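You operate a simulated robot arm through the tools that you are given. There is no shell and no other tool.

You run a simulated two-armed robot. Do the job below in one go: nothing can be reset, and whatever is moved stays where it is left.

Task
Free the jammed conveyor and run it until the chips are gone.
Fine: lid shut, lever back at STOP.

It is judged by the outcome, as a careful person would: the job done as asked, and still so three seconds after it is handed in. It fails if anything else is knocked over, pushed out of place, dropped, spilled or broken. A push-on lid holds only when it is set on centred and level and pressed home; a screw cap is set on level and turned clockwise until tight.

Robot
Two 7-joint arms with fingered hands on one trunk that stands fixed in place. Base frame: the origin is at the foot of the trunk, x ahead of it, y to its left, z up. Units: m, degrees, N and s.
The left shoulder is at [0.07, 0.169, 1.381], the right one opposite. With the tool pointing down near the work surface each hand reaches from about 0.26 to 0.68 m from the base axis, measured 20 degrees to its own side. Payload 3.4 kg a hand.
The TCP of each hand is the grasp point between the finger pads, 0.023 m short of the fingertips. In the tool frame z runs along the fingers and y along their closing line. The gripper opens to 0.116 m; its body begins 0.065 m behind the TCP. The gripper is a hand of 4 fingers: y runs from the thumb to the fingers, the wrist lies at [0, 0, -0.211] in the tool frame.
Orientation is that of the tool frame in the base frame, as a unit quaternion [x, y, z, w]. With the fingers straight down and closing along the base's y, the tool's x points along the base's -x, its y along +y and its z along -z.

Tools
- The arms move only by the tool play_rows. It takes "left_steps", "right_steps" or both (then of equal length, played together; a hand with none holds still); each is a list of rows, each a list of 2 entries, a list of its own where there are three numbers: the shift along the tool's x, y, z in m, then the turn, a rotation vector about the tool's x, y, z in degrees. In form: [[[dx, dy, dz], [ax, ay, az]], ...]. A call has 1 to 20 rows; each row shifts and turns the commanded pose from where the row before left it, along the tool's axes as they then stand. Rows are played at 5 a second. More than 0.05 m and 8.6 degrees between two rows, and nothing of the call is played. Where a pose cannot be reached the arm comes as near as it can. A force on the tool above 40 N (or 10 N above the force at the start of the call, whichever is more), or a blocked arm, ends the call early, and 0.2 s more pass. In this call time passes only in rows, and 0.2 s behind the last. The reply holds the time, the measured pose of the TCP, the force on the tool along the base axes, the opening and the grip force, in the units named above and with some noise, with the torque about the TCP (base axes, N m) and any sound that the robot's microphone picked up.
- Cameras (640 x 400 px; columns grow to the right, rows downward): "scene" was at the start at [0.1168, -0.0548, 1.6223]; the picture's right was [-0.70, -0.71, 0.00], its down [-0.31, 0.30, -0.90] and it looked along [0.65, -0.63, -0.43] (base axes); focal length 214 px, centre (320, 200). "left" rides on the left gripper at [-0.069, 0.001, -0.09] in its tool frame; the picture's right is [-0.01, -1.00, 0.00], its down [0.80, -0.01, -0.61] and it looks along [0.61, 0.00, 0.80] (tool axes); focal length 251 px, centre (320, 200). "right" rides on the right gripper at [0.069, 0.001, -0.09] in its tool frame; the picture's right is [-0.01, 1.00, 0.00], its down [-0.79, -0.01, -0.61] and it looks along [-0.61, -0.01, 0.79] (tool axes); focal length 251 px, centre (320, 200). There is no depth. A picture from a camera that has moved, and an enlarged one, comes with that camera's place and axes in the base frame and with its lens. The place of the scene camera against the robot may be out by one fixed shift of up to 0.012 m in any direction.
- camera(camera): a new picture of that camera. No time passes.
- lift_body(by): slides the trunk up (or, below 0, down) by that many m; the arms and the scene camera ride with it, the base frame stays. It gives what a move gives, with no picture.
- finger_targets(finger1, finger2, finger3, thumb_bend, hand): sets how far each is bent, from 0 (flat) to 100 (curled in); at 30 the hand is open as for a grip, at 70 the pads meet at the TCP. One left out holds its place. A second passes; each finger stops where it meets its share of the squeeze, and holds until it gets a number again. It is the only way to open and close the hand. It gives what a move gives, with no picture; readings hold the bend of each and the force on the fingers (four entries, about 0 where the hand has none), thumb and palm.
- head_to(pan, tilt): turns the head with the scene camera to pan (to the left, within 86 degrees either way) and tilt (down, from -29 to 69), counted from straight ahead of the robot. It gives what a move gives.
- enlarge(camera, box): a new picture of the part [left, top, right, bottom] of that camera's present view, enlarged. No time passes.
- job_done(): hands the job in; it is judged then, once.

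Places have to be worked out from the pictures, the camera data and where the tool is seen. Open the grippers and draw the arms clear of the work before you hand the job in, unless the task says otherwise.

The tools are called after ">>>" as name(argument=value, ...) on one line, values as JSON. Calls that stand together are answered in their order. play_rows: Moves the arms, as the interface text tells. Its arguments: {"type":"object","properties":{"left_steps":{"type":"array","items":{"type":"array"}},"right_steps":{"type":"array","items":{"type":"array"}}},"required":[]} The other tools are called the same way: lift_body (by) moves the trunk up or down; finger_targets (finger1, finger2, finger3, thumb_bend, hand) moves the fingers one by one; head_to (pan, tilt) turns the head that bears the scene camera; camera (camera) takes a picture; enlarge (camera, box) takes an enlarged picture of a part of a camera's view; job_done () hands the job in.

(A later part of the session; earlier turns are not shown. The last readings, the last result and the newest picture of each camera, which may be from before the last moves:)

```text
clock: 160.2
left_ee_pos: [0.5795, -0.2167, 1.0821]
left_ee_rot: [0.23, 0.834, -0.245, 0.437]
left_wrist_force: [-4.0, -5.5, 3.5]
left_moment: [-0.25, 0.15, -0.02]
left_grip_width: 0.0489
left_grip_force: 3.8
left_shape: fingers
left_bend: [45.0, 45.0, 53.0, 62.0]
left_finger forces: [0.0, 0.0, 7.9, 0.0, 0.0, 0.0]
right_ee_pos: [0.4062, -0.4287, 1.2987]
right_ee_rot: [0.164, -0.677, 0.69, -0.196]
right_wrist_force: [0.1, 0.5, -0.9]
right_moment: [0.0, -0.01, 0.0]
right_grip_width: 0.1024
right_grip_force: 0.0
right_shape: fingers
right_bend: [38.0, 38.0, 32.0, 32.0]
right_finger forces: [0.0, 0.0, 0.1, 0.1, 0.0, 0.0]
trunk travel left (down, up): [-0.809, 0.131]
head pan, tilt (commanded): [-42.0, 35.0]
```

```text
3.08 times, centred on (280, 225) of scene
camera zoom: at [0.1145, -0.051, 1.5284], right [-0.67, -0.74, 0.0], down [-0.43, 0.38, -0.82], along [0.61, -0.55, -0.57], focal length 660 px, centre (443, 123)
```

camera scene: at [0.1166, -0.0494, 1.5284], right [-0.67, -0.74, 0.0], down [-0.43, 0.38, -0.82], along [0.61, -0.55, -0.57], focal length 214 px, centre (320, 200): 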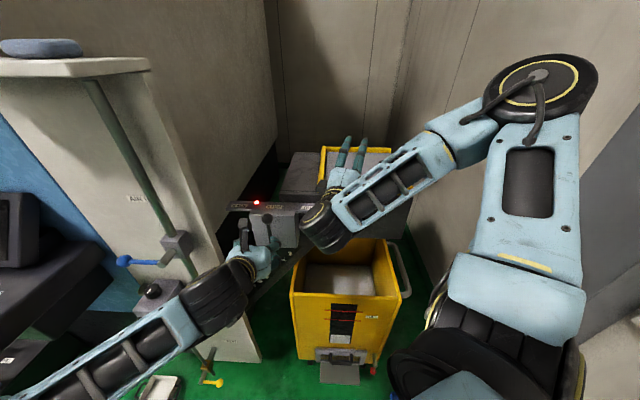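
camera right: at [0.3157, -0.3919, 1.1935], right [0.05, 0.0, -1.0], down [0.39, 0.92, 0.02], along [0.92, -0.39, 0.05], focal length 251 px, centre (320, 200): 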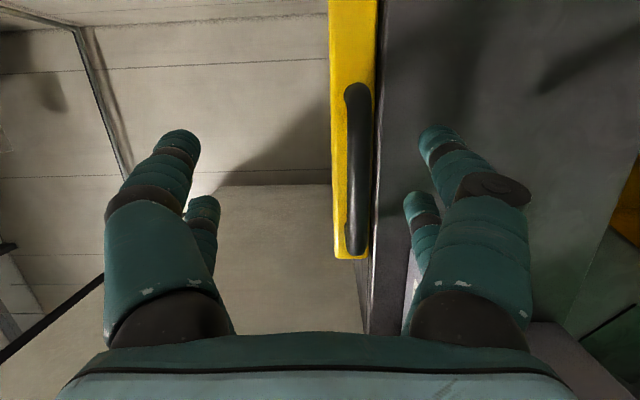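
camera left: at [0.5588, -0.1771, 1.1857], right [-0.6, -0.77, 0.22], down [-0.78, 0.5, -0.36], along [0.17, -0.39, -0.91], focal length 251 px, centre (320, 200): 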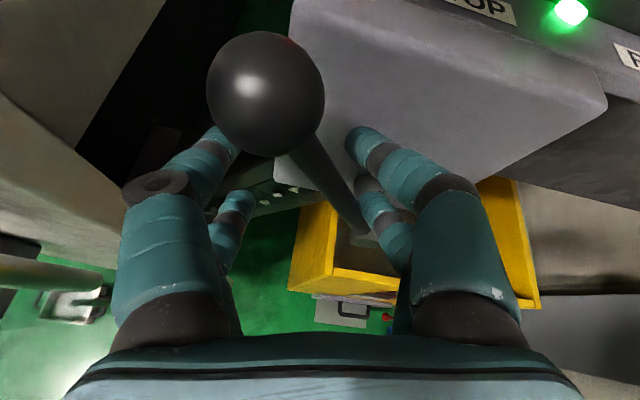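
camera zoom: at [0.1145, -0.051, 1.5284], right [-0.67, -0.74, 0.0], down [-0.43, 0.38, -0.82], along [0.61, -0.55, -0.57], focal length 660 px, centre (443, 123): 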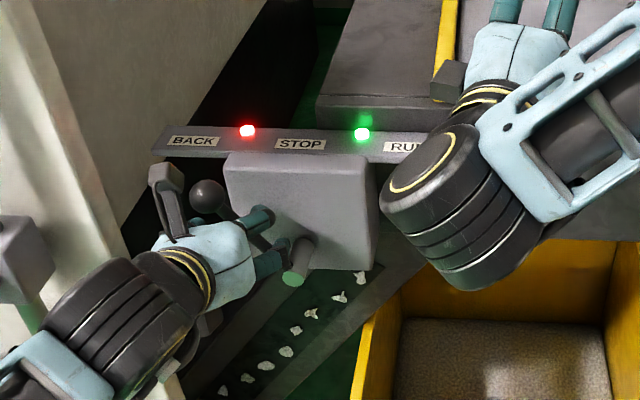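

The chips have shifted a few millimetres, so the belt does move. I wait two more seconds and look again.

>>> play_rows(left_steps=[[[0, 0, 0], [0, 0, 0]], [[0, 0, 0], [0, 0, 0]], [[0, 0, 0], [0, 0, 0]], [[0, 0, 0], [0, 0, 0]], [[0, 0, 0], [0, 0, 0]], [[0, 0, 0], [0, 0, 0]], [[0, 0, 0], [0, 0, 0]], [[0, 0, 0], [0, 0, 0]], [[0, 0, 0], [0, 0, 0]], [[0, 0, 0], [0, 0, 0]]])

>>> enlarge(camera="scene", box=[190, 160, 370, 290])

```text
clock: 162.4
left_ee_pos: [0.5789, -0.2162, 1.081]
left_ee_rot: [0.231, 0.834, -0.246, 0.436]
left_wrist_force: [-2.8, -5.5, 4.4]
left_moment: [-0.26, 0.18, 0.01]
left_grip_width: 0.0488
left_grip_force: 3.5
left_shape: fingers
left_bend: [45.0, 45.0, 53.0, 62.0]
left_finger forces: [0.0, 0.0, 7.9, 0.1, 0.0, 0.0]
right_ee_pos: [0.4067, -0.4285, 1.2969]
right_ee_rot: [0.164, -0.677, 0.69, -0.196]
right_wrist_force: [-0.1, -0.1, -0.2]
right_moment: [0.02, -0.02, 0.0]
right_grip_width: 0.1022
right_grip_force: 0.1
right_shape: fingers
right_bend: [38.0, 38.0, 32.0, 32.0]
right_finger forces: [0.0, 0.0, 0.1, 0.1, 0.0, 0.0]
trunk travel left (down, up): [-0.809, 0.131]
head pan, tilt (commanded): [-42.0, 35.0]
```

```text
3.08 times, centred on (280, 225) of scene
camera zoom: at [0.1145, -0.051, 1.5284], right [-0.67, -0.74, 0.0], down [-0.43, 0.38, -0.82], along [0.61, -0.55, -0.57], focal length 660 px, centre (443, 123)
```

zoom: 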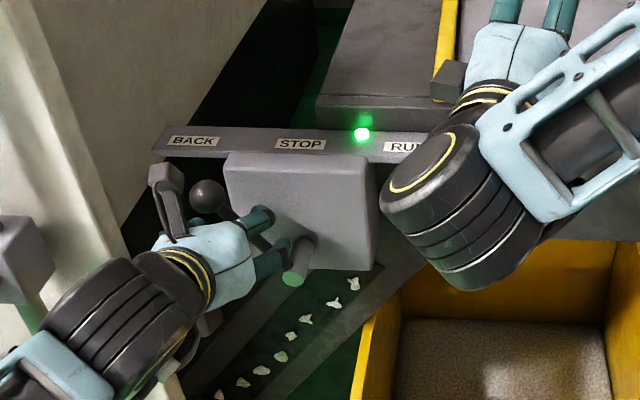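

The red lamp has gone out: reversing has freed the jam, and the chips have moved back slightly. I bring the lever back to STOP now.

>>> play_rows(left_steps=[[[0, -0.01, 0], [0, 0, 0]], [[0, -0.01, 0], [0, 0, 2.5]], [[0, -0.008, 0], [0, 0, 2.5]], [[0, -0.008, 0], [0, 0, 3]], [[0, -0.008, 0], [0, 0, 3]], [[0, -0.008, 0], [0, 0, 3]], [[0, -0.008, 0], [0, 0, 0]], [[0, -0.006, 0], [0, 0, 0]]])

>>> camera(camera="left")

>>> enlarge(camera="scene", box=[190, 160, 370, 290])

```text
clock: 164.2
left_ee_pos: [0.5374, -0.2646, 1.0886]
left_ee_rot: [0.331, 0.8, -0.191, 0.463]
left_wrist_force: [-0.4, 0.4, -0.8]
left_moment: [0.02, 0.0, 0.0]
left_grip_width: 0.0494
left_grip_force: 0.3
left_shape: fingers
left_bend: [44.0, 45.0, 62.0, 62.0]
left_finger forces: [0.4, 0.0, 0.0, 0.1, 0.1, 0.0]
right_ee_pos: [0.409, -0.4265, 1.2976]
right_ee_rot: [0.165, -0.678, 0.689, -0.195]
right_wrist_force: [1.1, 0.6, 0.5]
right_moment: [-0.02, -0.02, 0.04]
right_grip_width: 0.102
right_grip_force: 0.0
right_shape: fingers
right_bend: [38.0, 38.0, 32.0, 32.0]
right_finger forces: [0.0, 0.1, 0.0, 0.1, 0.0, 0.1]
trunk travel left (down, up): [-0.809, 0.131]
head pan, tilt (commanded): [-42.0, 35.0]
```

```text
taken
camera left: at [0.5089, -0.235, 1.194], right [-0.7, -0.71, 0.01], down [-0.66, 0.65, -0.39], along [0.27, -0.28, -0.92], focal length 251 px, centre (320, 200)
```

left: 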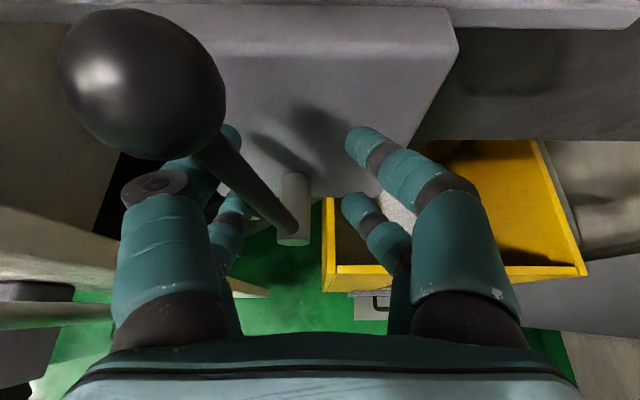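

```text
3.08 times, centred on (280, 225) of scene
camera zoom: at [0.1166, -0.0493, 1.5283], right [-0.67, -0.74, 0.0], down [-0.43, 0.38, -0.82], along [0.61, -0.55, -0.57], focal length 660 px, centre (443, 123)
```

zoom: 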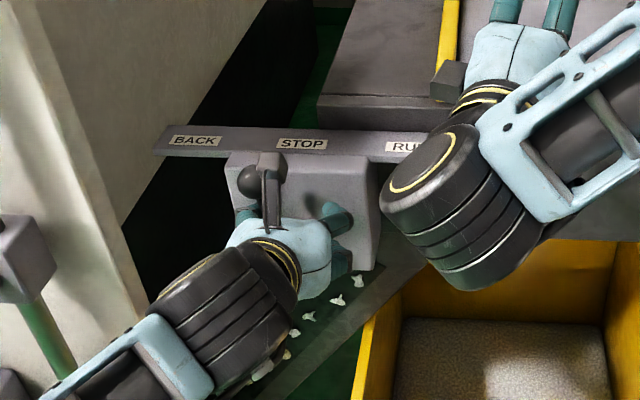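

Both lamps are off now; the lever is nearly upright. I nudge it the last bit so that it snaps to STOP.

>>> play_rows(left_steps=[[[0, -0.007, 0], [0, 0, 0]], [[0, -0.006, 0], [0, 0, 0]]])

>>> camera(camera="left")

```text
clock: 164.8
left_ee_pos: [0.5291, -0.2742, 1.0902]
left_ee_rot: [0.331, 0.8, -0.192, 0.463]
left_wrist_force: [0.0, 0.0, 0.5]
left_moment: [0.02, 0.02, -0.02]
left_grip_width: 0.0489
left_grip_force: 0.1
left_shape: fingers
left_bend: [45.0, 45.0, 62.0, 62.0]
left_finger forces: [0.0, 0.0, 0.0, 0.1, 0.1, 0.0]
right_ee_pos: [0.4083, -0.4268, 1.2974]
right_ee_rot: [0.165, -0.678, 0.689, -0.196]
right_wrist_force: [-0.8, -0.2, -0.6]
right_moment: [0.01, 0.0, -0.02]
right_grip_width: 0.1022
right_grip_force: 0.1
right_shape: fingers
right_bend: [38.0, 38.0, 32.0, 32.0]
right_finger forces: [0.0, 0.0, 0.0, 0.0, 0.0, 0.0]
trunk travel left (down, up): [-0.809, 0.131]
head pan, tilt (commanded): [-42.0, 35.0]
```

```text
taken
camera left: at [0.4997, -0.2439, 1.194], right [-0.7, -0.71, 0.01], down [-0.66, 0.65, -0.39], along [0.27, -0.28, -0.92], focal length 251 px, centre (320, 200)
```

left: 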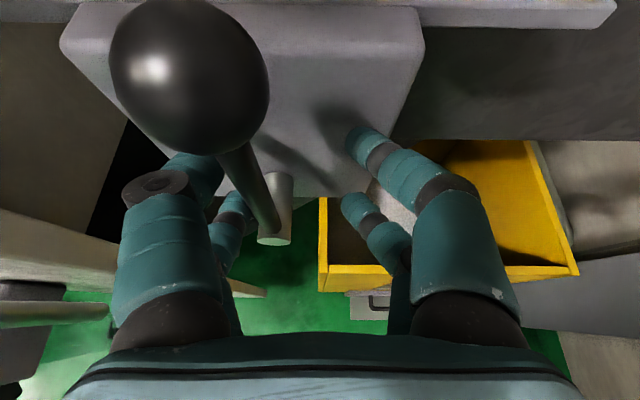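

The lever is at STOP, lamps dark. Before pushing it to RUN, the right arm has to leave the space the left arm needs, so I move the right hand up and to the right, away from the lid.

>>> play_rows(right_steps=[[[0, -0.04, 0], [0, 0, 0]], [[0.0198, -0.0292, 0.0207], [0, 0, 0]], [[0.0198, -0.0292, 0.0207], [0, 0, 0]], [[0.0198, -0.0292, 0.0207], [0, 0, 0]], [[0.0198, -0.0292, 0.0207], [0, 0, 0]], [[0.0198, -0.0292, 0.0207], [0, 0, 0]], [[0.0198, -0.02, 0.0207], [0, 0, 0]]])

>>> camera(camera="scene")

```text
clock: 166.4
left_ee_pos: [0.5273, -0.2737, 1.0889]
left_ee_rot: [0.33, 0.8, -0.192, 0.463]
left_wrist_force: [0.4, 1.0, -0.3]
left_moment: [0.0, 0.01, -0.03]
left_grip_width: 0.0488
left_grip_force: 0.1
left_shape: fingers
left_bend: [45.0, 45.0, 62.0, 62.0]
left_finger forces: [0.0, 0.0, 0.0, 0.0, 0.0, 0.0]
right_ee_pos: [0.3555, -0.5925, 1.503]
right_ee_rot: [0.163, -0.678, 0.689, -0.195]
right_wrist_force: [-0.1, 0.7, 1.0]
right_moment: [0.01, 0.02, 0.03]
right_grip_width: 0.1022
right_grip_force: 0.0
right_shape: fingers
right_bend: [38.0, 38.0, 32.0, 32.0]
right_finger forces: [0.1, 0.0, 0.0, 0.1, 0.0, 0.0]
trunk travel left (down, up): [-0.809, 0.131]
head pan, tilt (commanded): [-42.0, 35.0]
```

```text
taken
camera scene: at [0.1159, -0.0497, 1.5283], right [-0.67, -0.74, 0.0], down [-0.43, 0.38, -0.82], along [0.61, -0.55, -0.57], focal length 214 px, centre (320, 200)
```

scene: 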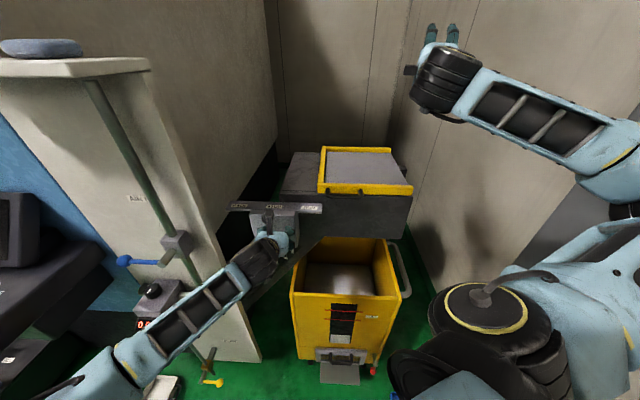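

The view is free: the lid lies shut on the housing. I enlarge it to make sure it is fully down and to see the lamps and chips.

>>> enlarge(camera="scene", box=[220, 130, 430, 290])

>>> enlarge(camera="scene", box=[300, 140, 420, 215])

```text
2.50 times, centred on (325, 210) of scene
camera zoom: at [0.1159, -0.0497, 1.5283], right [-0.67, -0.74, 0.0], down [-0.43, 0.38, -0.82], along [0.61, -0.55, -0.57], focal length 536 px, centre (308, 175)
```

zoom: 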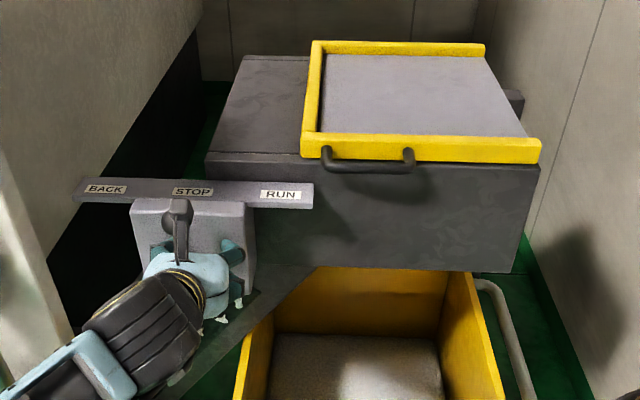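

```text
5.33 times, centred on (360, 178) of scene
camera zoom: at [0.1159, -0.0497, 1.5283], right [-0.67, -0.74, 0.0], down [-0.43, 0.38, -0.82], along [0.61, -0.55, -0.57], focal length 1144 px, centre (107, 320)
```

zoom: 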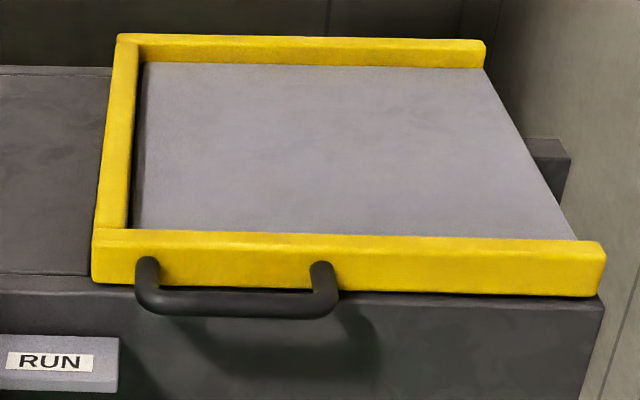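

The lid is flush all round. I re-centre the left fork on the upright rod and set its machine-side digits firmer for pushing to RUN.

>>> play_rows(left_steps=[[[0, 0.013, 0], [0, 0, 0]], [[0, 0.012, 0], [0, 0, 0]]])

>>> finger_targets(hand="left", finger1=57, finger2=57, finger3=46, thumb_bend=46)

>>> camera(camera="left")

```text
clock: 167.0
left_ee_pos: [0.5465, -0.2554, 1.0896]
left_ee_rot: [0.331, 0.8, -0.192, 0.463]
left_wrist_force: [0.6, -0.1, -0.6]
left_moment: [-0.01, -0.01, 0.03]
left_grip_width: 0.0488
left_grip_force: 0.2
left_shape: fingers
left_bend: [45.0, 45.0, 62.0, 62.0]
left_finger forces: [0.0, 0.0, 0.0, 0.1, 0.0, 0.0]
right_ee_pos: [0.355, -0.591, 1.5024]
right_ee_rot: [0.164, -0.677, 0.69, -0.195]
right_wrist_force: [-0.2, 0.3, 0.0]
right_moment: [-0.02, 0.06, -0.01]
right_grip_width: 0.1024
right_grip_force: 0.2
right_shape: fingers
right_bend: [38.0, 38.0, 32.0, 32.0]
right_finger forces: [0.1, 0.0, 0.1, 0.1, 0.1, 0.0]
trunk travel left (down, up): [-0.809, 0.131]
head pan, tilt (commanded): [-42.0, 35.0]
```

```text
clock: 168.0
left_ee_pos: [0.5468, -0.2563, 1.0888]
left_ee_rot: [0.331, 0.8, -0.192, 0.462]
left_wrist_force: [0.6, -0.3, 0.8]
left_moment: [-0.01, -0.01, 0.03]
left_grip_width: 0.0556
left_grip_force: 0.2
left_shape: fingers
left_bend: [56.0, 56.0, 46.0, 46.0]
left_finger forces: [0.0, 0.0, 0.0, 0.1, 0.0, 0.0]
right_ee_pos: [0.3564, -0.5915, 1.5022]
right_ee_rot: [0.164, -0.678, 0.69, -0.195]
right_wrist_force: [-0.1, 0.4, -0.4]
right_moment: [0.0, -0.03, -0.01]
right_grip_width: 0.1024
right_grip_force: 0.0
right_shape: fingers
right_bend: [38.0, 38.0, 32.0, 32.0]
right_finger forces: [0.1, 0.0, 0.0, 0.1, 0.1, 0.0]
trunk travel left (down, up): [-0.809, 0.131]
head pan, tilt (commanded): [-42.0, 35.0]
```

```text
taken
camera left: at [0.5178, -0.2261, 1.1936], right [-0.7, -0.71, 0.01], down [-0.66, 0.65, -0.39], along [0.27, -0.28, -0.92], focal length 251 px, centre (320, 200)
```

left: 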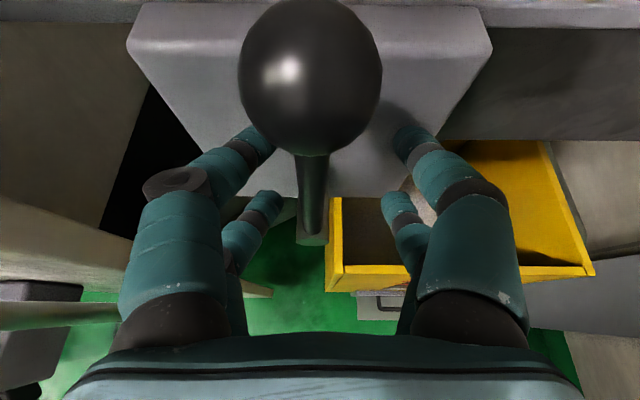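

The rod stands upright between the digits. I push it toward RUN in small steps.

>>> play_rows(left_steps=[[[0, -0.008, 0], [0, 0, 0]], [[0, -0.008, 0], [0, 0, 0]], [[0, -0.008, 0], [0, 0, 3]], [[0, -0.008, 0], [0, 0, 3]], [[0, -0.008, 0], [0, 0, 4]], [[0, -0.008, 0], [0, 0, 4]]])

>>> camera(camera="left")

>>> enlarge(camera="scene", box=[220, 130, 430, 290])

```text
clock: 169.4
left_ee_pos: [0.5128, -0.2883, 1.0858]
left_ee_rot: [0.425, 0.753, -0.134, 0.483]
left_wrist_force: [2.1, 1.6, 0.5]
left_moment: [0.0, -0.03, 0.02]
left_grip_width: 0.0553
left_grip_force: 0.8
left_shape: fingers
left_bend: [56.0, 53.0, 46.0, 46.0]
left_finger forces: [0.0, 2.1, 0.0, 0.1, 0.0, 0.1]
right_ee_pos: [0.3576, -0.5911, 1.5019]
right_ee_rot: [0.165, -0.678, 0.689, -0.195]
right_wrist_force: [0.2, -0.4, -0.4]
right_moment: [-0.01, -0.03, -0.02]
right_grip_width: 0.1023
right_grip_force: 0.0
right_shape: fingers
right_bend: [38.0, 38.0, 32.0, 32.0]
right_finger forces: [0.0, 0.0, 0.0, 0.1, 0.0, 0.0]
trunk travel left (down, up): [-0.809, 0.131]
head pan, tilt (commanded): [-42.0, 35.0]
```

```text
taken
camera left: at [0.4712, -0.2696, 1.1893], right [-0.77, -0.61, -0.2], down [-0.51, 0.78, -0.37], along [0.38, -0.18, -0.91], focal length 251 px, centre (320, 200)
```

left: 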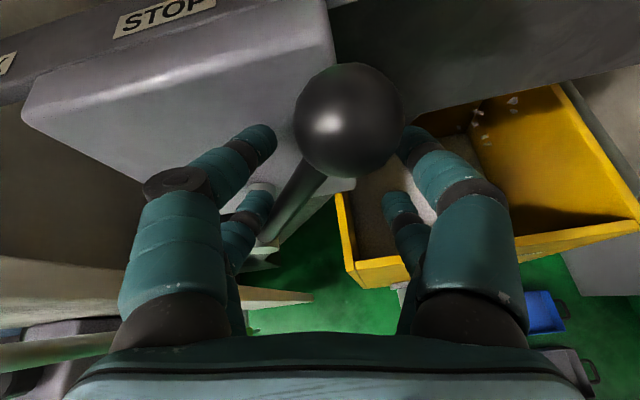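

```text
2.50 times, centred on (325, 210) of scene
camera zoom: at [0.1174, -0.0483, 1.5283], right [-0.67, -0.74, 0.0], down [-0.43, 0.38, -0.82], along [0.61, -0.55, -0.57], focal length 536 px, centre (308, 175)
```

zoom: 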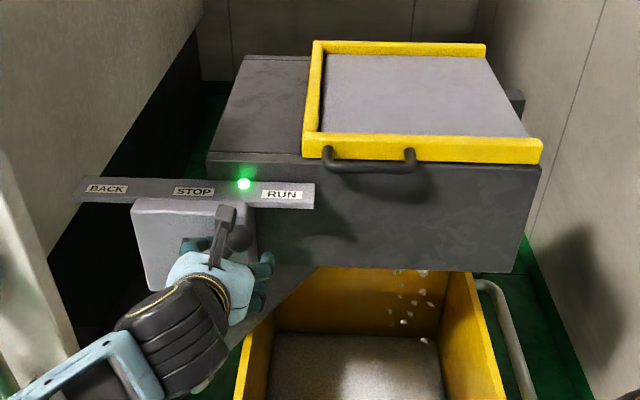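

Green lamp on and chips are dropping into the bin: the conveyor runs freely. I push the lever the last bit to its RUN stop and watch.

>>> play_rows(left_steps=[[[0, -0.008, 0], [0, 0, 0]], [[0, -0.006, 0], [0, 0, 0]], [[0, 0, 0], [0, 0, 0]], [[0, 0, 0], [0, 0, 0]], [[0, 0, 0], [0, 0, 0]]])

>>> enlarge(camera="scene", box=[220, 130, 430, 290])

>>> camera(camera="left")

```text
clock: 170.6
left_ee_pos: [0.5031, -0.2951, 1.0833]
left_ee_rot: [0.426, 0.754, -0.134, 0.482]
left_wrist_force: [8.4, 4.5, 4.6]
left_moment: [0.2, -0.32, -0.06]
left_grip_width: 0.0557
left_grip_force: 5.3
left_shape: fingers
left_bend: [56.0, 46.0, 46.0, 46.0]
left_finger forces: [0.0, 10.3, 0.1, 0.0, 0.0, 0.0]
right_ee_pos: [0.3574, -0.5899, 1.5019]
right_ee_rot: [0.165, -0.677, 0.69, -0.195]
right_wrist_force: [0.1, -0.3, 0.0]
right_moment: [-0.02, -0.02, -0.03]
right_grip_width: 0.1026
right_grip_force: 0.1
right_shape: fingers
right_bend: [38.0, 38.0, 32.0, 32.0]
right_finger forces: [0.0, 0.1, 0.0, 0.0, 0.0, 0.1]
trunk travel left (down, up): [-0.809, 0.131]
head pan, tilt (commanded): [-42.0, 35.0]
```

```text
2.50 times, centred on (325, 210) of scene
camera zoom: at [0.1186, -0.0474, 1.5283], right [-0.67, -0.74, 0.0], down [-0.43, 0.38, -0.82], along [0.61, -0.55, -0.57], focal length 536 px, centre (308, 175)
```

zoom: 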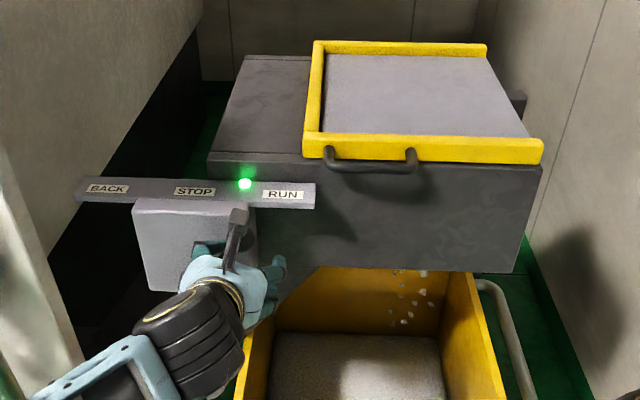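

```text
taken
camera left: at [0.4614, -0.2769, 1.1867], right [-0.77, -0.61, -0.2], down [-0.52, 0.77, -0.37], along [0.38, -0.18, -0.91], focal length 251 px, centre (320, 200)
```

left: 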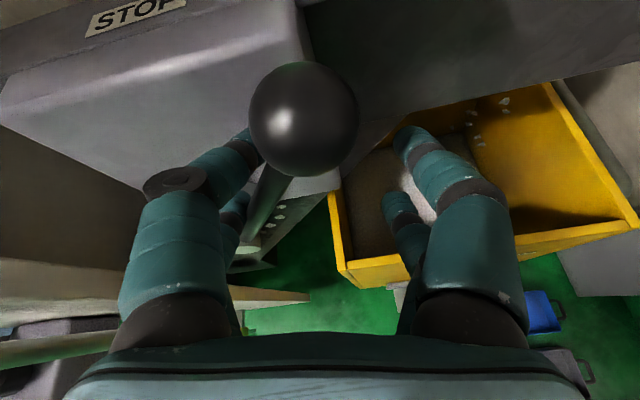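

It is at the RUN stop and running; chips fall steadily into the bin. I ease the fingers and wait three seconds.

>>> play_rows(left_steps=[[[0, 0.008, 0], [0, 0, 0]], [[0, 0, 0], [0, 0, 0]], [[0, 0, 0], [0, 0, 0]], [[0, 0, 0], [0, 0, 0]], [[0, 0, 0], [0, 0, 0]], [[0, 0, 0], [0, 0, 0]], [[0, 0, 0], [0, 0, 0]], [[0, 0, 0], [0, 0, 0]], [[0, 0, 0], [0, 0, 0]], [[0, 0, 0], [0, 0, 0]], [[0, 0, 0], [0, 0, 0]], [[0, 0, 0], [0, 0, 0]], [[0, 0, 0], [0, 0, 0]], [[0, 0, 0], [0, 0, 0]], [[0, 0, 0], [0, 0, 0]]])

>>> enlarge(camera="scene", box=[220, 160, 430, 320])

>>> camera(camera="left")

```text
clock: 173.8
left_ee_pos: [0.508, -0.2927, 1.084]
left_ee_rot: [0.426, 0.753, -0.135, 0.482]
left_wrist_force: [4.0, 1.2, 2.6]
left_moment: [0.08, -0.14, -0.05]
left_grip_width: 0.0555
left_grip_force: 2.3
left_shape: fingers
left_bend: [56.0, 49.0, 46.0, 46.0]
left_finger forces: [0.1, 5.2, 0.0, 0.1, 0.0, 0.1]
right_ee_pos: [0.355, -0.5919, 1.5015]
right_ee_rot: [0.166, -0.678, 0.69, -0.195]
right_wrist_force: [-0.4, 0.5, -0.1]
right_moment: [0.0, 0.0, -0.03]
right_grip_width: 0.1025
right_grip_force: 0.1
right_shape: fingers
right_bend: [38.0, 38.0, 32.0, 32.0]
right_finger forces: [0.0, 0.0, 0.0, 0.0, 0.0, 0.1]
trunk travel left (down, up): [-0.809, 0.131]
head pan, tilt (commanded): [-42.0, 35.0]
```

```text
2.50 times, centred on (325, 240) of scene
camera zoom: at [0.1175, -0.0486, 1.5283], right [-0.67, -0.74, 0.0], down [-0.43, 0.38, -0.82], along [0.61, -0.55, -0.57], focal length 536 px, centre (308, 100)
```

zoom: 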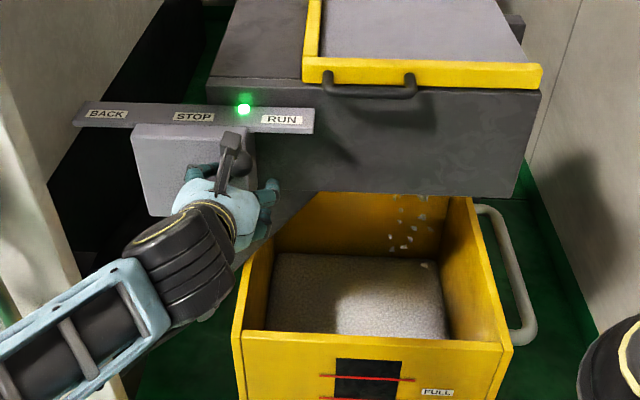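

```text
taken
camera left: at [0.4667, -0.273, 1.1881], right [-0.77, -0.61, -0.2], down [-0.51, 0.77, -0.37], along [0.38, -0.18, -0.91], focal length 251 px, centre (320, 200)
```

left: 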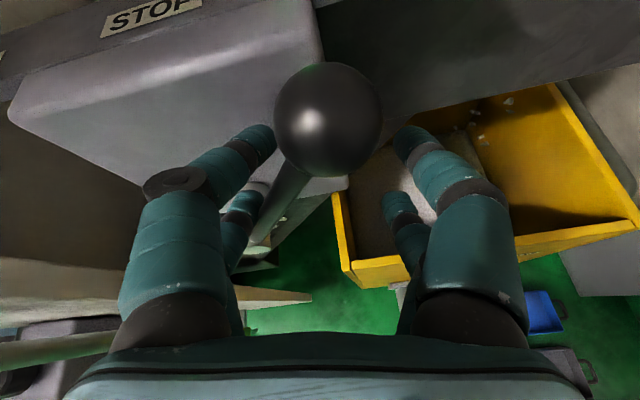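

Chips are still falling. I take the fork off the lever and draw the left hand back so that I can watch the belt itself.

>>> play_rows(left_steps=[[[0, 0.012, 0], [0, 0, 0]], [[0, 0, -0.03], [0, 0, 0]], [[0, 0, -0.03], [0, 0, 0]], [[0, 0, -0.03], [0, 0, 0]], [[0, 0, -0.03], [0, 0, 0]]])

>>> camera(camera="left")

>>> enlarge(camera="scene", box=[200, 170, 410, 330])

```text
clock: 175.0
left_ee_pos: [0.4426, -0.2106, 1.1485]
left_ee_rot: [0.425, 0.754, -0.134, 0.483]
left_wrist_force: [-0.4, 1.1, -0.5]
left_moment: [-0.04, 0.0, 0.03]
left_grip_width: 0.0553
left_grip_force: 0.0
left_shape: fingers
left_bend: [56.0, 56.0, 46.0, 46.0]
left_finger forces: [0.0, 0.1, 0.0, 0.0, 0.0, 0.1]
right_ee_pos: [0.3548, -0.5907, 1.5026]
right_ee_rot: [0.164, -0.678, 0.69, -0.196]
right_wrist_force: [-0.2, 0.2, 0.0]
right_moment: [0.0, -0.03, -0.04]
right_grip_width: 0.1021
right_grip_force: 0.2
right_shape: fingers
right_bend: [38.0, 38.0, 32.0, 32.0]
right_finger forces: [0.0, 0.0, 0.0, 0.0, 0.0, 0.0]
trunk travel left (down, up): [-0.809, 0.131]
head pan, tilt (commanded): [-42.0, 35.0]
```

```text
taken
camera left: at [0.4009, -0.1914, 1.2518], right [-0.77, -0.61, -0.2], down [-0.51, 0.77, -0.37], along [0.38, -0.18, -0.91], focal length 251 px, centre (320, 200)
```

left: 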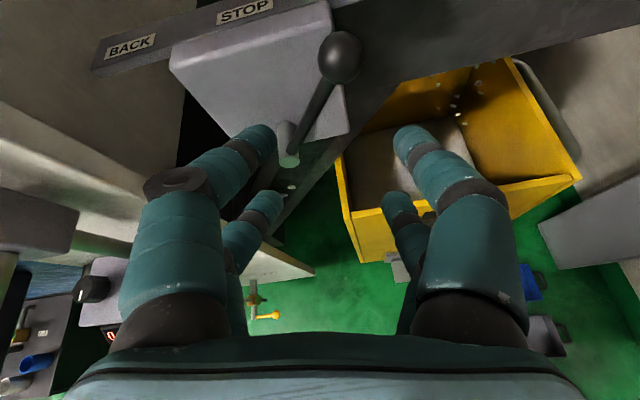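

```text
2.50 times, centred on (305, 250) of scene
camera zoom: at [0.1159, -0.0482, 1.5284], right [-0.67, -0.74, 0.0], down [-0.43, 0.38, -0.82], along [0.61, -0.55, -0.57], focal length 536 px, centre (358, 75)
```

zoom: 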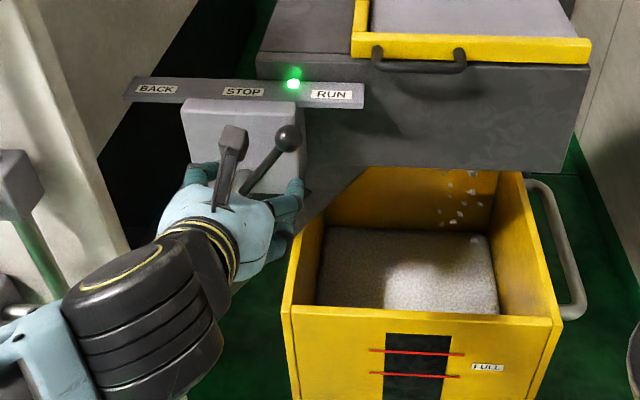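

The lever holds RUN by itself; a couple of chips are still on the belt and some are falling. I keep it running and wait four seconds.

>>> play_rows(left_steps=[[[0, 0, 0], [0, 0, 0]], [[0, 0, 0], [0, 0, 0]], [[0, 0, 0], [0, 0, 0]], [[0, 0, 0], [0, 0, 0]], [[0, 0, 0], [0, 0, 0]], [[0, 0, 0], [0, 0, 0]], [[0, 0, 0], [0, 0, 0]], [[0, 0, 0], [0, 0, 0]], [[0, 0, 0], [0, 0, 0]], [[0, 0, 0], [0, 0, 0]], [[0, 0, 0], [0, 0, 0]], [[0, 0, 0], [0, 0, 0]], [[0, 0, 0], [0, 0, 0]], [[0, 0, 0], [0, 0, 0]], [[0, 0, 0], [0, 0, 0]], [[0, 0, 0], [0, 0, 0]], [[0, 0, 0], [0, 0, 0]], [[0, 0, 0], [0, 0, 0]], [[0, 0, 0], [0, 0, 0]], [[0, 0, 0], [0, 0, 0]]])

>>> enlarge(camera="scene", box=[200, 170, 410, 330])

>>> camera(camera="left")

```text
clock: 179.2
left_ee_pos: [0.4433, -0.2112, 1.1474]
left_ee_rot: [0.425, 0.753, -0.135, 0.483]
left_wrist_force: [-0.2, 0.4, -0.4]
left_moment: [0.0, 0.0, -0.02]
left_grip_width: 0.0556
left_grip_force: 0.0
left_shape: fingers
left_bend: [56.0, 56.0, 46.0, 46.0]
left_finger forces: [0.0, 0.0, 0.1, 0.0, 0.1, 0.1]
right_ee_pos: [0.3565, -0.5924, 1.5017]
right_ee_rot: [0.164, -0.678, 0.69, -0.195]
right_wrist_force: [0.4, 1.0, 0.5]
right_moment: [0.02, 0.02, -0.05]
right_grip_width: 0.1023
right_grip_force: 0.1
right_shape: fingers
right_bend: [38.0, 38.0, 32.0, 32.0]
right_finger forces: [0.0, 0.1, 0.1, 0.1, 0.0, 0.0]
trunk travel left (down, up): [-0.809, 0.131]
head pan, tilt (commanded): [-42.0, 35.0]
```

```text
2.50 times, centred on (305, 250) of scene
camera zoom: at [0.1166, -0.0494, 1.5283], right [-0.67, -0.74, 0.0], down [-0.43, 0.38, -0.82], along [0.61, -0.55, -0.57], focal length 536 px, centre (358, 75)
```

zoom: 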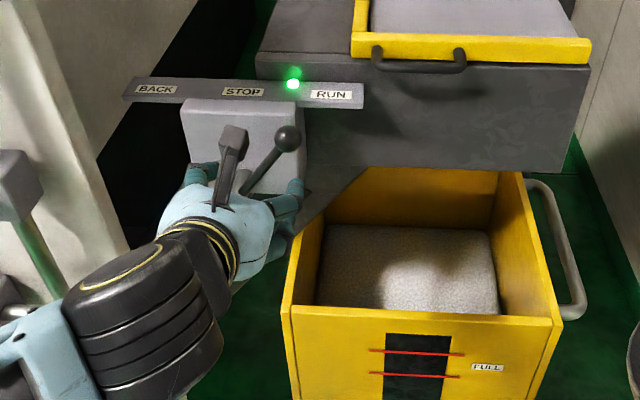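

```text
taken
camera left: at [0.4018, -0.1926, 1.2512], right [-0.77, -0.61, -0.2], down [-0.51, 0.77, -0.37], along [0.38, -0.18, -0.91], focal length 251 px, centre (320, 200)
```

left: 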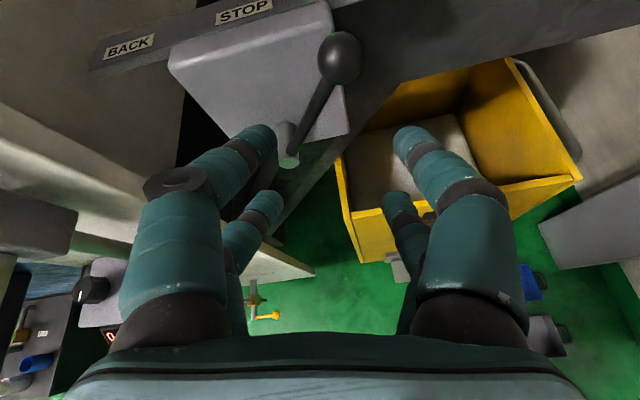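

No chips are falling any more and none show on the visible part of the belt; green stays on, red off. I enlarge the views to check the rest of the belt.

>>> enlarge(camera="left", box=[220, 100, 380, 300])

>>> enlarge(camera="right", box=[0, 0, 640, 400])

>>> enlarge(camera="scene", box=[210, 220, 320, 320])

```text
2.00 times, centred on (300, 200) of left
camera zoom: at [0.4018, -0.1926, 1.2512], right [-0.77, -0.61, -0.2], down [-0.51, 0.77, -0.37], along [0.38, -0.18, -0.91], focal length 503 px, centre (360, 200)
```

zoom: 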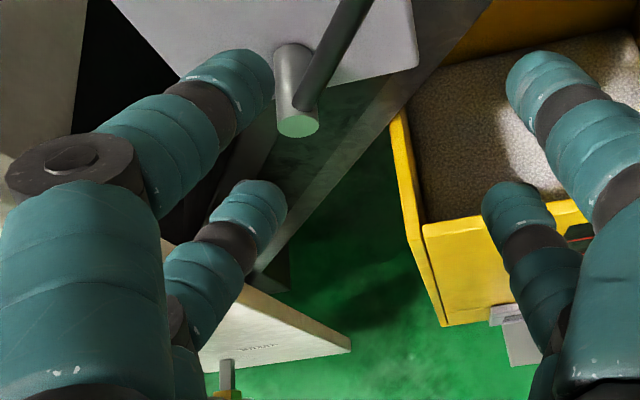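

```text
1.00 times, centred on (320, 200) of right (not enlarged: the box is as wide or as high as the picture)
camera zoom: at [0.2521, -0.5476, 1.4968], right [0.05, 0.0, -1.0], down [0.39, 0.92, 0.02], along [0.92, -0.39, 0.05], focal length 251 px, centre (320, 200)
```

zoom: 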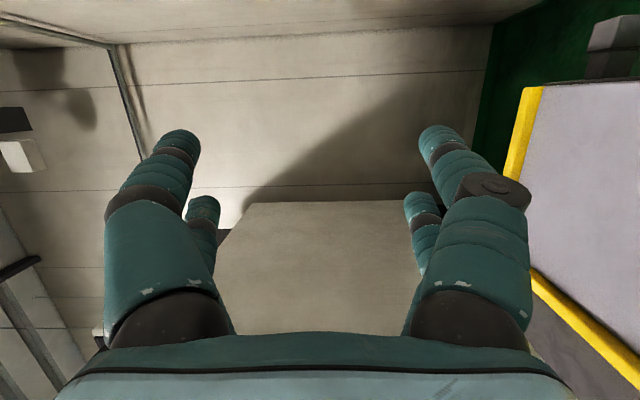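

```text
4.00 times, centred on (265, 270) of scene
camera zoom: at [0.1166, -0.0494, 1.5283], right [-0.67, -0.74, 0.0], down [-0.43, 0.38, -0.82], along [0.61, -0.55, -0.57], focal length 858 px, centre (540, -80)
```

zoom: 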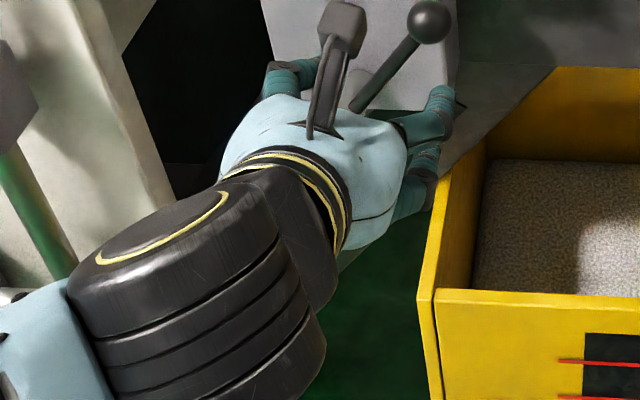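

The visible belt is empty. I raise the left hand out of the line of sight to see the whole incline.

>>> play_rows(left_steps=[[[-0.0128, 0.0032, -0.0305], [0, 0, 0]], [[-0.0128, 0.0032, -0.0305], [0, 0, 0]], [[-0.0128, 0.0032, -0.0305], [0, 0, 0]]])

>>> head_to(pan=-30, tilt=42)

>>> camera(camera="scene")

>>> camera(camera="left")

>>> enlarge(camera="left", box=[220, 80, 400, 260])

```text
clock: 180.0
left_ee_pos: [0.4006, -0.1682, 1.2275]
left_ee_rot: [0.426, 0.753, -0.134, 0.483]
left_wrist_force: [0.0, -0.7, -0.8]
left_moment: [0.0, 0.02, -0.01]
left_grip_width: 0.0557
left_grip_force: 0.0
left_shape: fingers
left_bend: [56.0, 56.0, 46.0, 46.0]
left_finger forces: [0.1, 0.0, 0.1, 0.1, 0.0, 0.1]
right_ee_pos: [0.3553, -0.5907, 1.504]
right_ee_rot: [0.164, -0.678, 0.69, -0.195]
right_wrist_force: [-0.1, 0.0, 1.0]
right_moment: [0.03, -0.01, -0.01]
right_grip_width: 0.1024
right_grip_force: 0.1
right_shape: fingers
right_bend: [38.0, 38.0, 32.0, 32.0]
right_finger forces: [0.0, 0.0, 0.0, 0.0, 0.1, 0.0]
trunk travel left (down, up): [-0.809, 0.131]
head pan, tilt (commanded): [-42.0, 35.0]
```

```text
clock: 180.7
left_ee_pos: [0.4002, -0.1693, 1.2269]
left_ee_rot: [0.426, 0.753, -0.135, 0.483]
left_wrist_force: [-0.7, -0.3, 1.0]
left_moment: [0.0, 0.02, 0.01]
left_grip_width: 0.0555
left_grip_force: 0.0
left_shape: fingers
left_bend: [56.0, 56.0, 46.0, 46.0]
left_finger forces: [0.1, 0.0, 0.1, 0.0, 0.1, 0.1]
right_ee_pos: [0.3557, -0.5936, 1.5013]
right_ee_rot: [0.165, -0.677, 0.69, -0.195]
right_wrist_force: [-0.6, -0.2, 0.6]
right_moment: [0.0, -0.03, 0.01]
right_grip_width: 0.1024
right_grip_force: 0.0
right_shape: fingers
right_bend: [38.0, 38.0, 32.0, 32.0]
right_finger forces: [0.0, 0.0, 0.0, 0.1, 0.1, 0.1]
trunk travel left (down, up): [-0.809, 0.131]
head pan, tilt (commanded): [-30.0, 42.0]
```

```text
taken
camera scene: at [0.1235, -0.0323, 1.5178], right [-0.5, -0.87, 0.0], down [-0.58, 0.33, -0.74], along [0.64, -0.37, -0.67], focal length 214 px, centre (320, 200)
```

scene: 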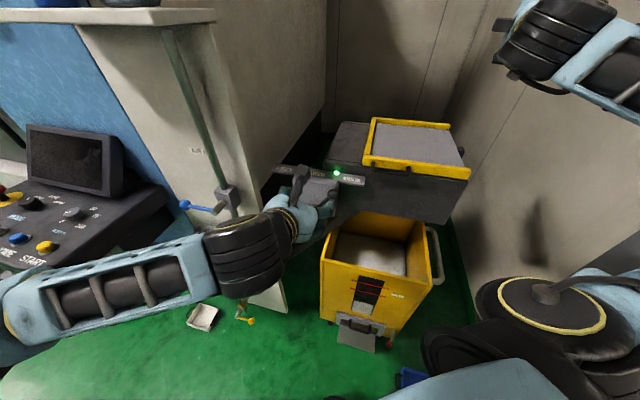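

```text
taken
camera left: at [0.3596, -0.1507, 1.331], right [-0.77, -0.61, -0.2], down [-0.51, 0.77, -0.37], along [0.38, -0.18, -0.91], focal length 251 px, centre (320, 200)
```

left: 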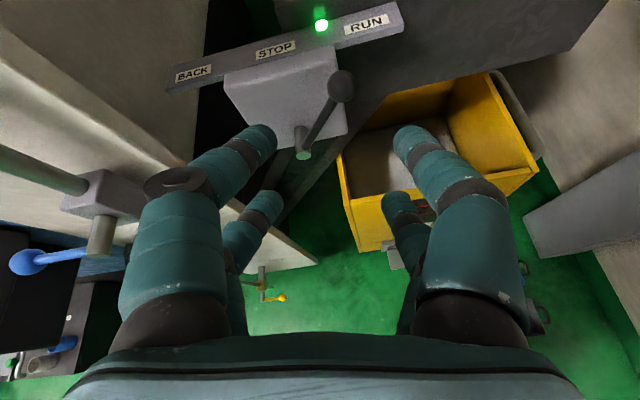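

```text
2.22 times, centred on (310, 170) of left
camera zoom: at [0.3596, -0.1507, 1.331], right [-0.77, -0.61, -0.2], down [-0.51, 0.77, -0.37], along [0.38, -0.18, -0.91], focal length 559 px, centre (342, 267)
```

zoom: 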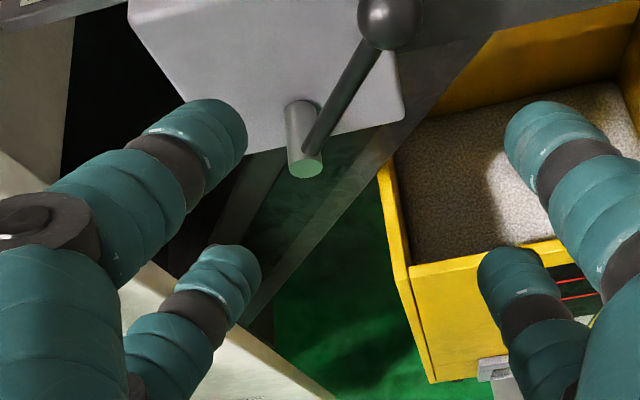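

The whole incline is empty of chips, green lamp on, red off. I check the bin's contents and the discharge before stopping.

>>> enlarge(camera="scene", box=[310, 110, 480, 330])

>>> enlarge(camera="scene", box=[255, 140, 375, 240])

>>> enlarge(camera="left", box=[330, 60, 560, 220])

```text
1.82 times, centred on (395, 220) of scene
camera zoom: at [0.1235, -0.0323, 1.5178], right [-0.5, -0.87, 0.0], down [-0.58, 0.33, -0.74], along [0.64, -0.37, -0.67], focal length 390 px, centre (184, 164)
```

zoom: 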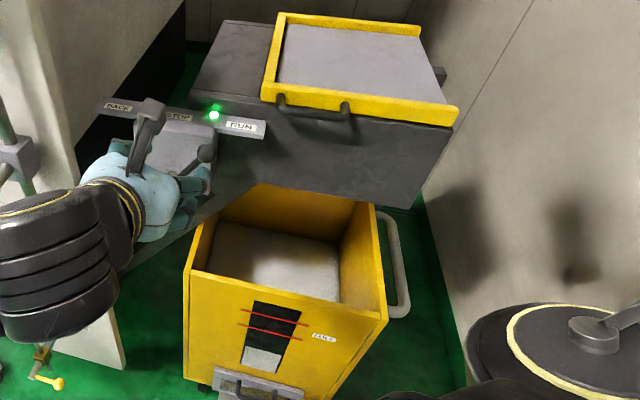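

```text
4.00 times, centred on (315, 190) of scene
camera zoom: at [0.1235, -0.0323, 1.5178], right [-0.5, -0.87, 0.0], down [-0.58, 0.33, -0.74], along [0.64, -0.37, -0.67], focal length 858 px, centre (340, 240)
```

zoom: 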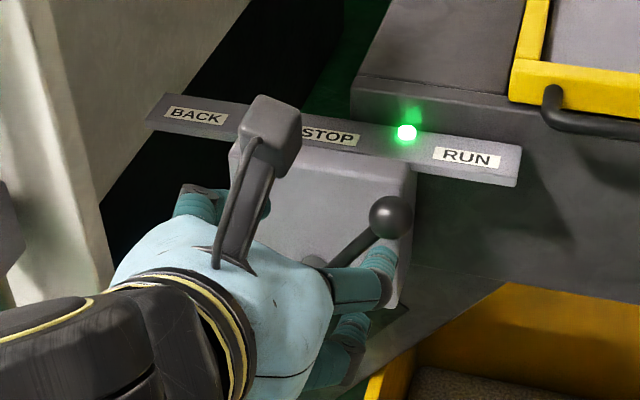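

```text
2.50 times, centred on (445, 140) of left
camera zoom: at [0.3596, -0.1507, 1.331], right [-0.77, -0.61, -0.2], down [-0.51, 0.77, -0.37], along [0.38, -0.18, -0.91], focal length 629 px, centre (8, 350)
```

zoom: 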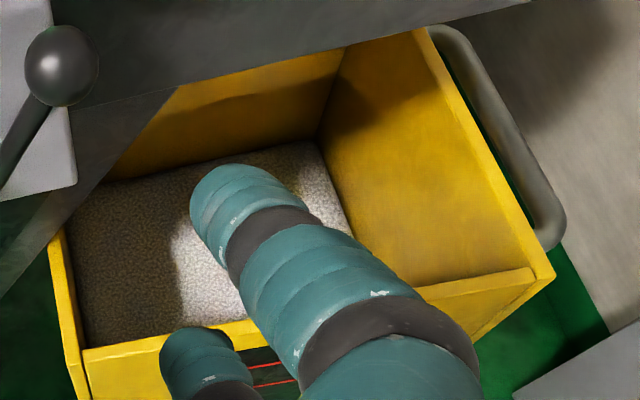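

Everything is through: belt clear, bin below the FULL marks. I bring the left fork back onto the lever to return it to STOP.

>>> play_rows(left_steps=[[[0.0128, -0.0032, 0.0305], [0, 0, 0]], [[0.0128, -0.0032, 0.0305], [0, 0, 0]], [[0.0128, -0.0032, 0.0305], [0, 0, 0]], [[0, 0, 0.03], [0, 0, 0]], [[0, 0, 0.03], [0, 0, 0]], [[0, 0, 0.03], [0, 0, 0]], [[0, 0, 0.03], [0, 0, 0]]])

>>> finger_targets(hand="left", finger1=46, finger2=46, finger3=58, thumb_bend=58)

>>> camera(camera="left")

```text
clock: 182.3
left_ee_pos: [0.5175, -0.2857, 1.0867]
left_ee_rot: [0.426, 0.754, -0.134, 0.482]
left_wrist_force: [-1.0, 0.3, 0.6]
left_moment: [-0.01, 0.0, -0.03]
left_grip_width: 0.0554
left_grip_force: 0.3
left_shape: fingers
left_bend: [56.0, 55.0, 46.0, 46.0]
left_finger forces: [0.1, 0.3, 0.0, 0.0, 0.0, 0.2]
right_ee_pos: [0.3557, -0.5933, 1.5013]
right_ee_rot: [0.164, -0.679, 0.689, -0.195]
right_wrist_force: [0.7, 0.1, 1.4]
right_moment: [0.03, -0.01, 0.04]
right_grip_width: 0.102
right_grip_force: 0.1
right_shape: fingers
right_bend: [38.0, 38.0, 32.0, 32.0]
right_finger forces: [0.0, 0.0, 0.2, 0.0, 0.0, 0.0]
trunk travel left (down, up): [-0.809, 0.131]
head pan, tilt (commanded): [-30.0, 42.0]
```

```text
clock: 183.3
left_ee_pos: [0.5172, -0.2848, 1.0889]
left_ee_rot: [0.424, 0.754, -0.133, 0.483]
left_wrist_force: [-0.4, 0.2, 0.3]
left_moment: [0.01, -0.01, -0.02]
left_grip_width: 0.0537
left_grip_force: 0.1
left_shape: fingers
left_bend: [46.0, 46.0, 57.0, 57.0]
left_finger forces: [0.1, 0.0, 0.1, 0.0, 0.0, 0.0]
right_ee_pos: [0.3555, -0.5919, 1.5019]
right_ee_rot: [0.164, -0.677, 0.69, -0.196]
right_wrist_force: [-0.2, 0.1, 0.0]
right_moment: [0.01, 0.02, 0.0]
right_grip_width: 0.1023
right_grip_force: 0.1
right_shape: fingers
right_bend: [38.0, 38.0, 32.0, 32.0]
right_finger forces: [0.0, 0.0, 0.0, 0.0, 0.0, 0.0]
trunk travel left (down, up): [-0.809, 0.131]
head pan, tilt (commanded): [-30.0, 42.0]
```

```text
taken
camera left: at [0.4753, -0.266, 1.1911], right [-0.77, -0.61, -0.2], down [-0.51, 0.77, -0.37], along [0.38, -0.18, -0.91], focal length 251 px, centre (320, 200)
```

left: 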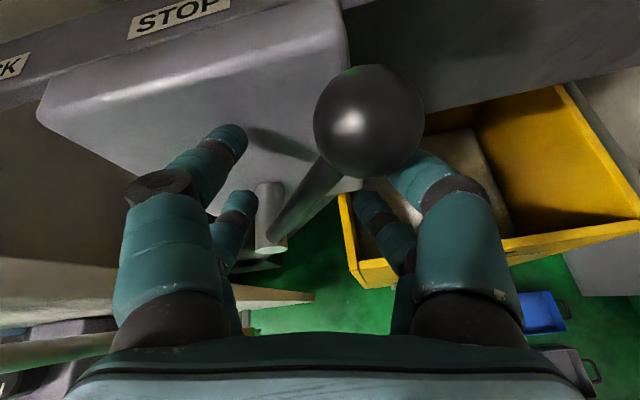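

The rod sits between the digits again. I push it back toward STOP in small steps.

>>> play_rows(left_steps=[[[0, 0.008, 0], [0, 0, -3]], [[0, 0.008, 0], [0, 0, -3]], [[0, 0.008, 0], [0, 0, -4]], [[0, 0.006, 0], [0, 0, -4]]])

>>> camera(camera="left")

>>> enlarge(camera="scene", box=[255, 140, 375, 240])

```text
clock: 184.3
left_ee_pos: [0.5392, -0.2658, 1.0918]
left_ee_rot: [0.331, 0.8, -0.193, 0.462]
left_wrist_force: [-2.4, -0.3, -0.8]
left_moment: [0.03, -0.08, -0.01]
left_grip_width: 0.0548
left_grip_force: 0.7
left_shape: fingers
left_bend: [46.0, 46.0, 57.0, 56.0]
left_finger forces: [0.0, 0.0, 0.0, 0.1, 1.6, 0.0]
right_ee_pos: [0.3558, -0.5918, 1.5016]
right_ee_rot: [0.164, -0.678, 0.69, -0.195]
right_wrist_force: [-0.1, 0.3, 0.6]
right_moment: [0.01, -0.02, -0.04]
right_grip_width: 0.1024
right_grip_force: 0.1
right_shape: fingers
right_bend: [38.0, 38.0, 32.0, 32.0]
right_finger forces: [0.0, 0.0, 0.0, 0.0, 0.0, 0.0]
trunk travel left (down, up): [-0.809, 0.131]
head pan, tilt (commanded): [-30.0, 42.0]
```

```text
taken
camera left: at [0.5102, -0.2358, 1.197], right [-0.7, -0.71, 0.01], down [-0.66, 0.65, -0.39], along [0.27, -0.28, -0.92], focal length 251 px, centre (320, 200)
```

left: 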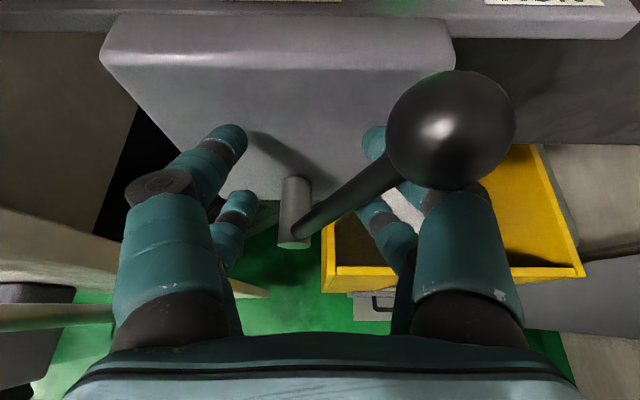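

```text
4.00 times, centred on (315, 190) of scene
camera zoom: at [0.1233, -0.0321, 1.5178], right [-0.5, -0.87, 0.0], down [-0.58, 0.33, -0.74], along [0.64, -0.37, -0.67], focal length 858 px, centre (340, 240)
```

zoom: 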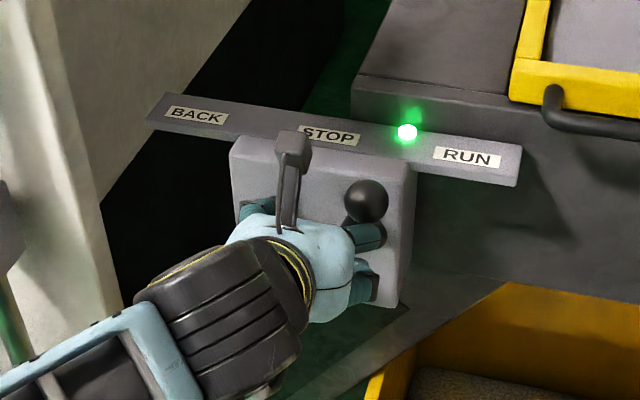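

It is coming back; the green lamp is still on. I continue toward upright.

>>> play_rows(left_steps=[[[0, 0.008, 0], [0, 0, 0]], [[0, 0.007, 0], [0, 0, 0]], [[0, 0.006, 0], [0, 0, 0]]])

>>> camera(camera="left")

>>> enlarge(camera="scene", box=[255, 140, 375, 240])

```text
clock: 185.1
left_ee_pos: [0.5553, -0.2507, 1.0918]
left_ee_rot: [0.332, 0.8, -0.192, 0.462]
left_wrist_force: [-1.2, -0.5, 0.1]
left_moment: [0.04, -0.05, 0.01]
left_grip_width: 0.0541
left_grip_force: 0.0
left_shape: fingers
left_bend: [46.0, 46.0, 57.0, 57.0]
left_finger forces: [0.0, 0.0, 0.1, 0.0, 0.3, 0.0]
right_ee_pos: [0.3554, -0.5919, 1.5021]
right_ee_rot: [0.164, -0.678, 0.689, -0.195]
right_wrist_force: [0.9, 0.0, -0.2]
right_moment: [-0.02, -0.02, 0.01]
right_grip_width: 0.1023
right_grip_force: 0.0
right_shape: fingers
right_bend: [38.0, 38.0, 32.0, 32.0]
right_finger forces: [0.0, 0.0, 0.1, 0.0, 0.0, 0.1]
trunk travel left (down, up): [-0.809, 0.131]
head pan, tilt (commanded): [-30.0, 42.0]
```

```text
taken
camera left: at [0.5254, -0.2209, 1.1966], right [-0.7, -0.71, 0.01], down [-0.66, 0.65, -0.39], along [0.27, -0.28, -0.92], focal length 251 px, centre (320, 200)
```

left: 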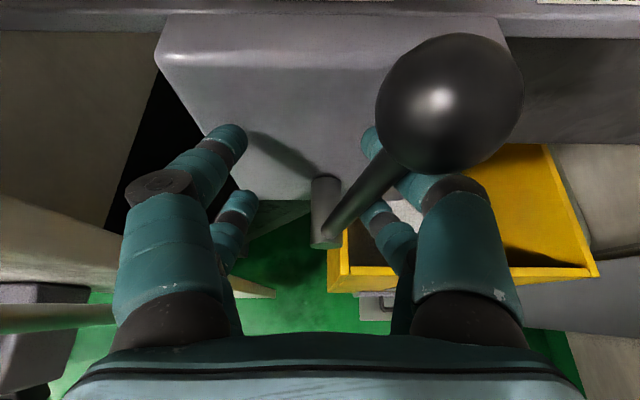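

```text
4.00 times, centred on (315, 190) of scene
camera zoom: at [0.1236, -0.0323, 1.5178], right [-0.5, -0.87, 0.0], down [-0.58, 0.33, -0.74], along [0.64, -0.37, -0.67], focal length 858 px, centre (340, 240)
```

zoom: 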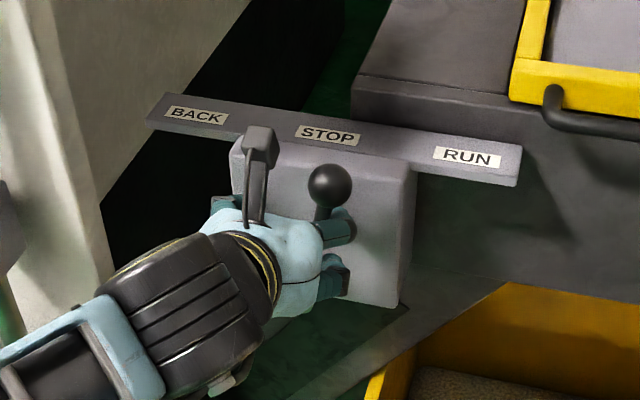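

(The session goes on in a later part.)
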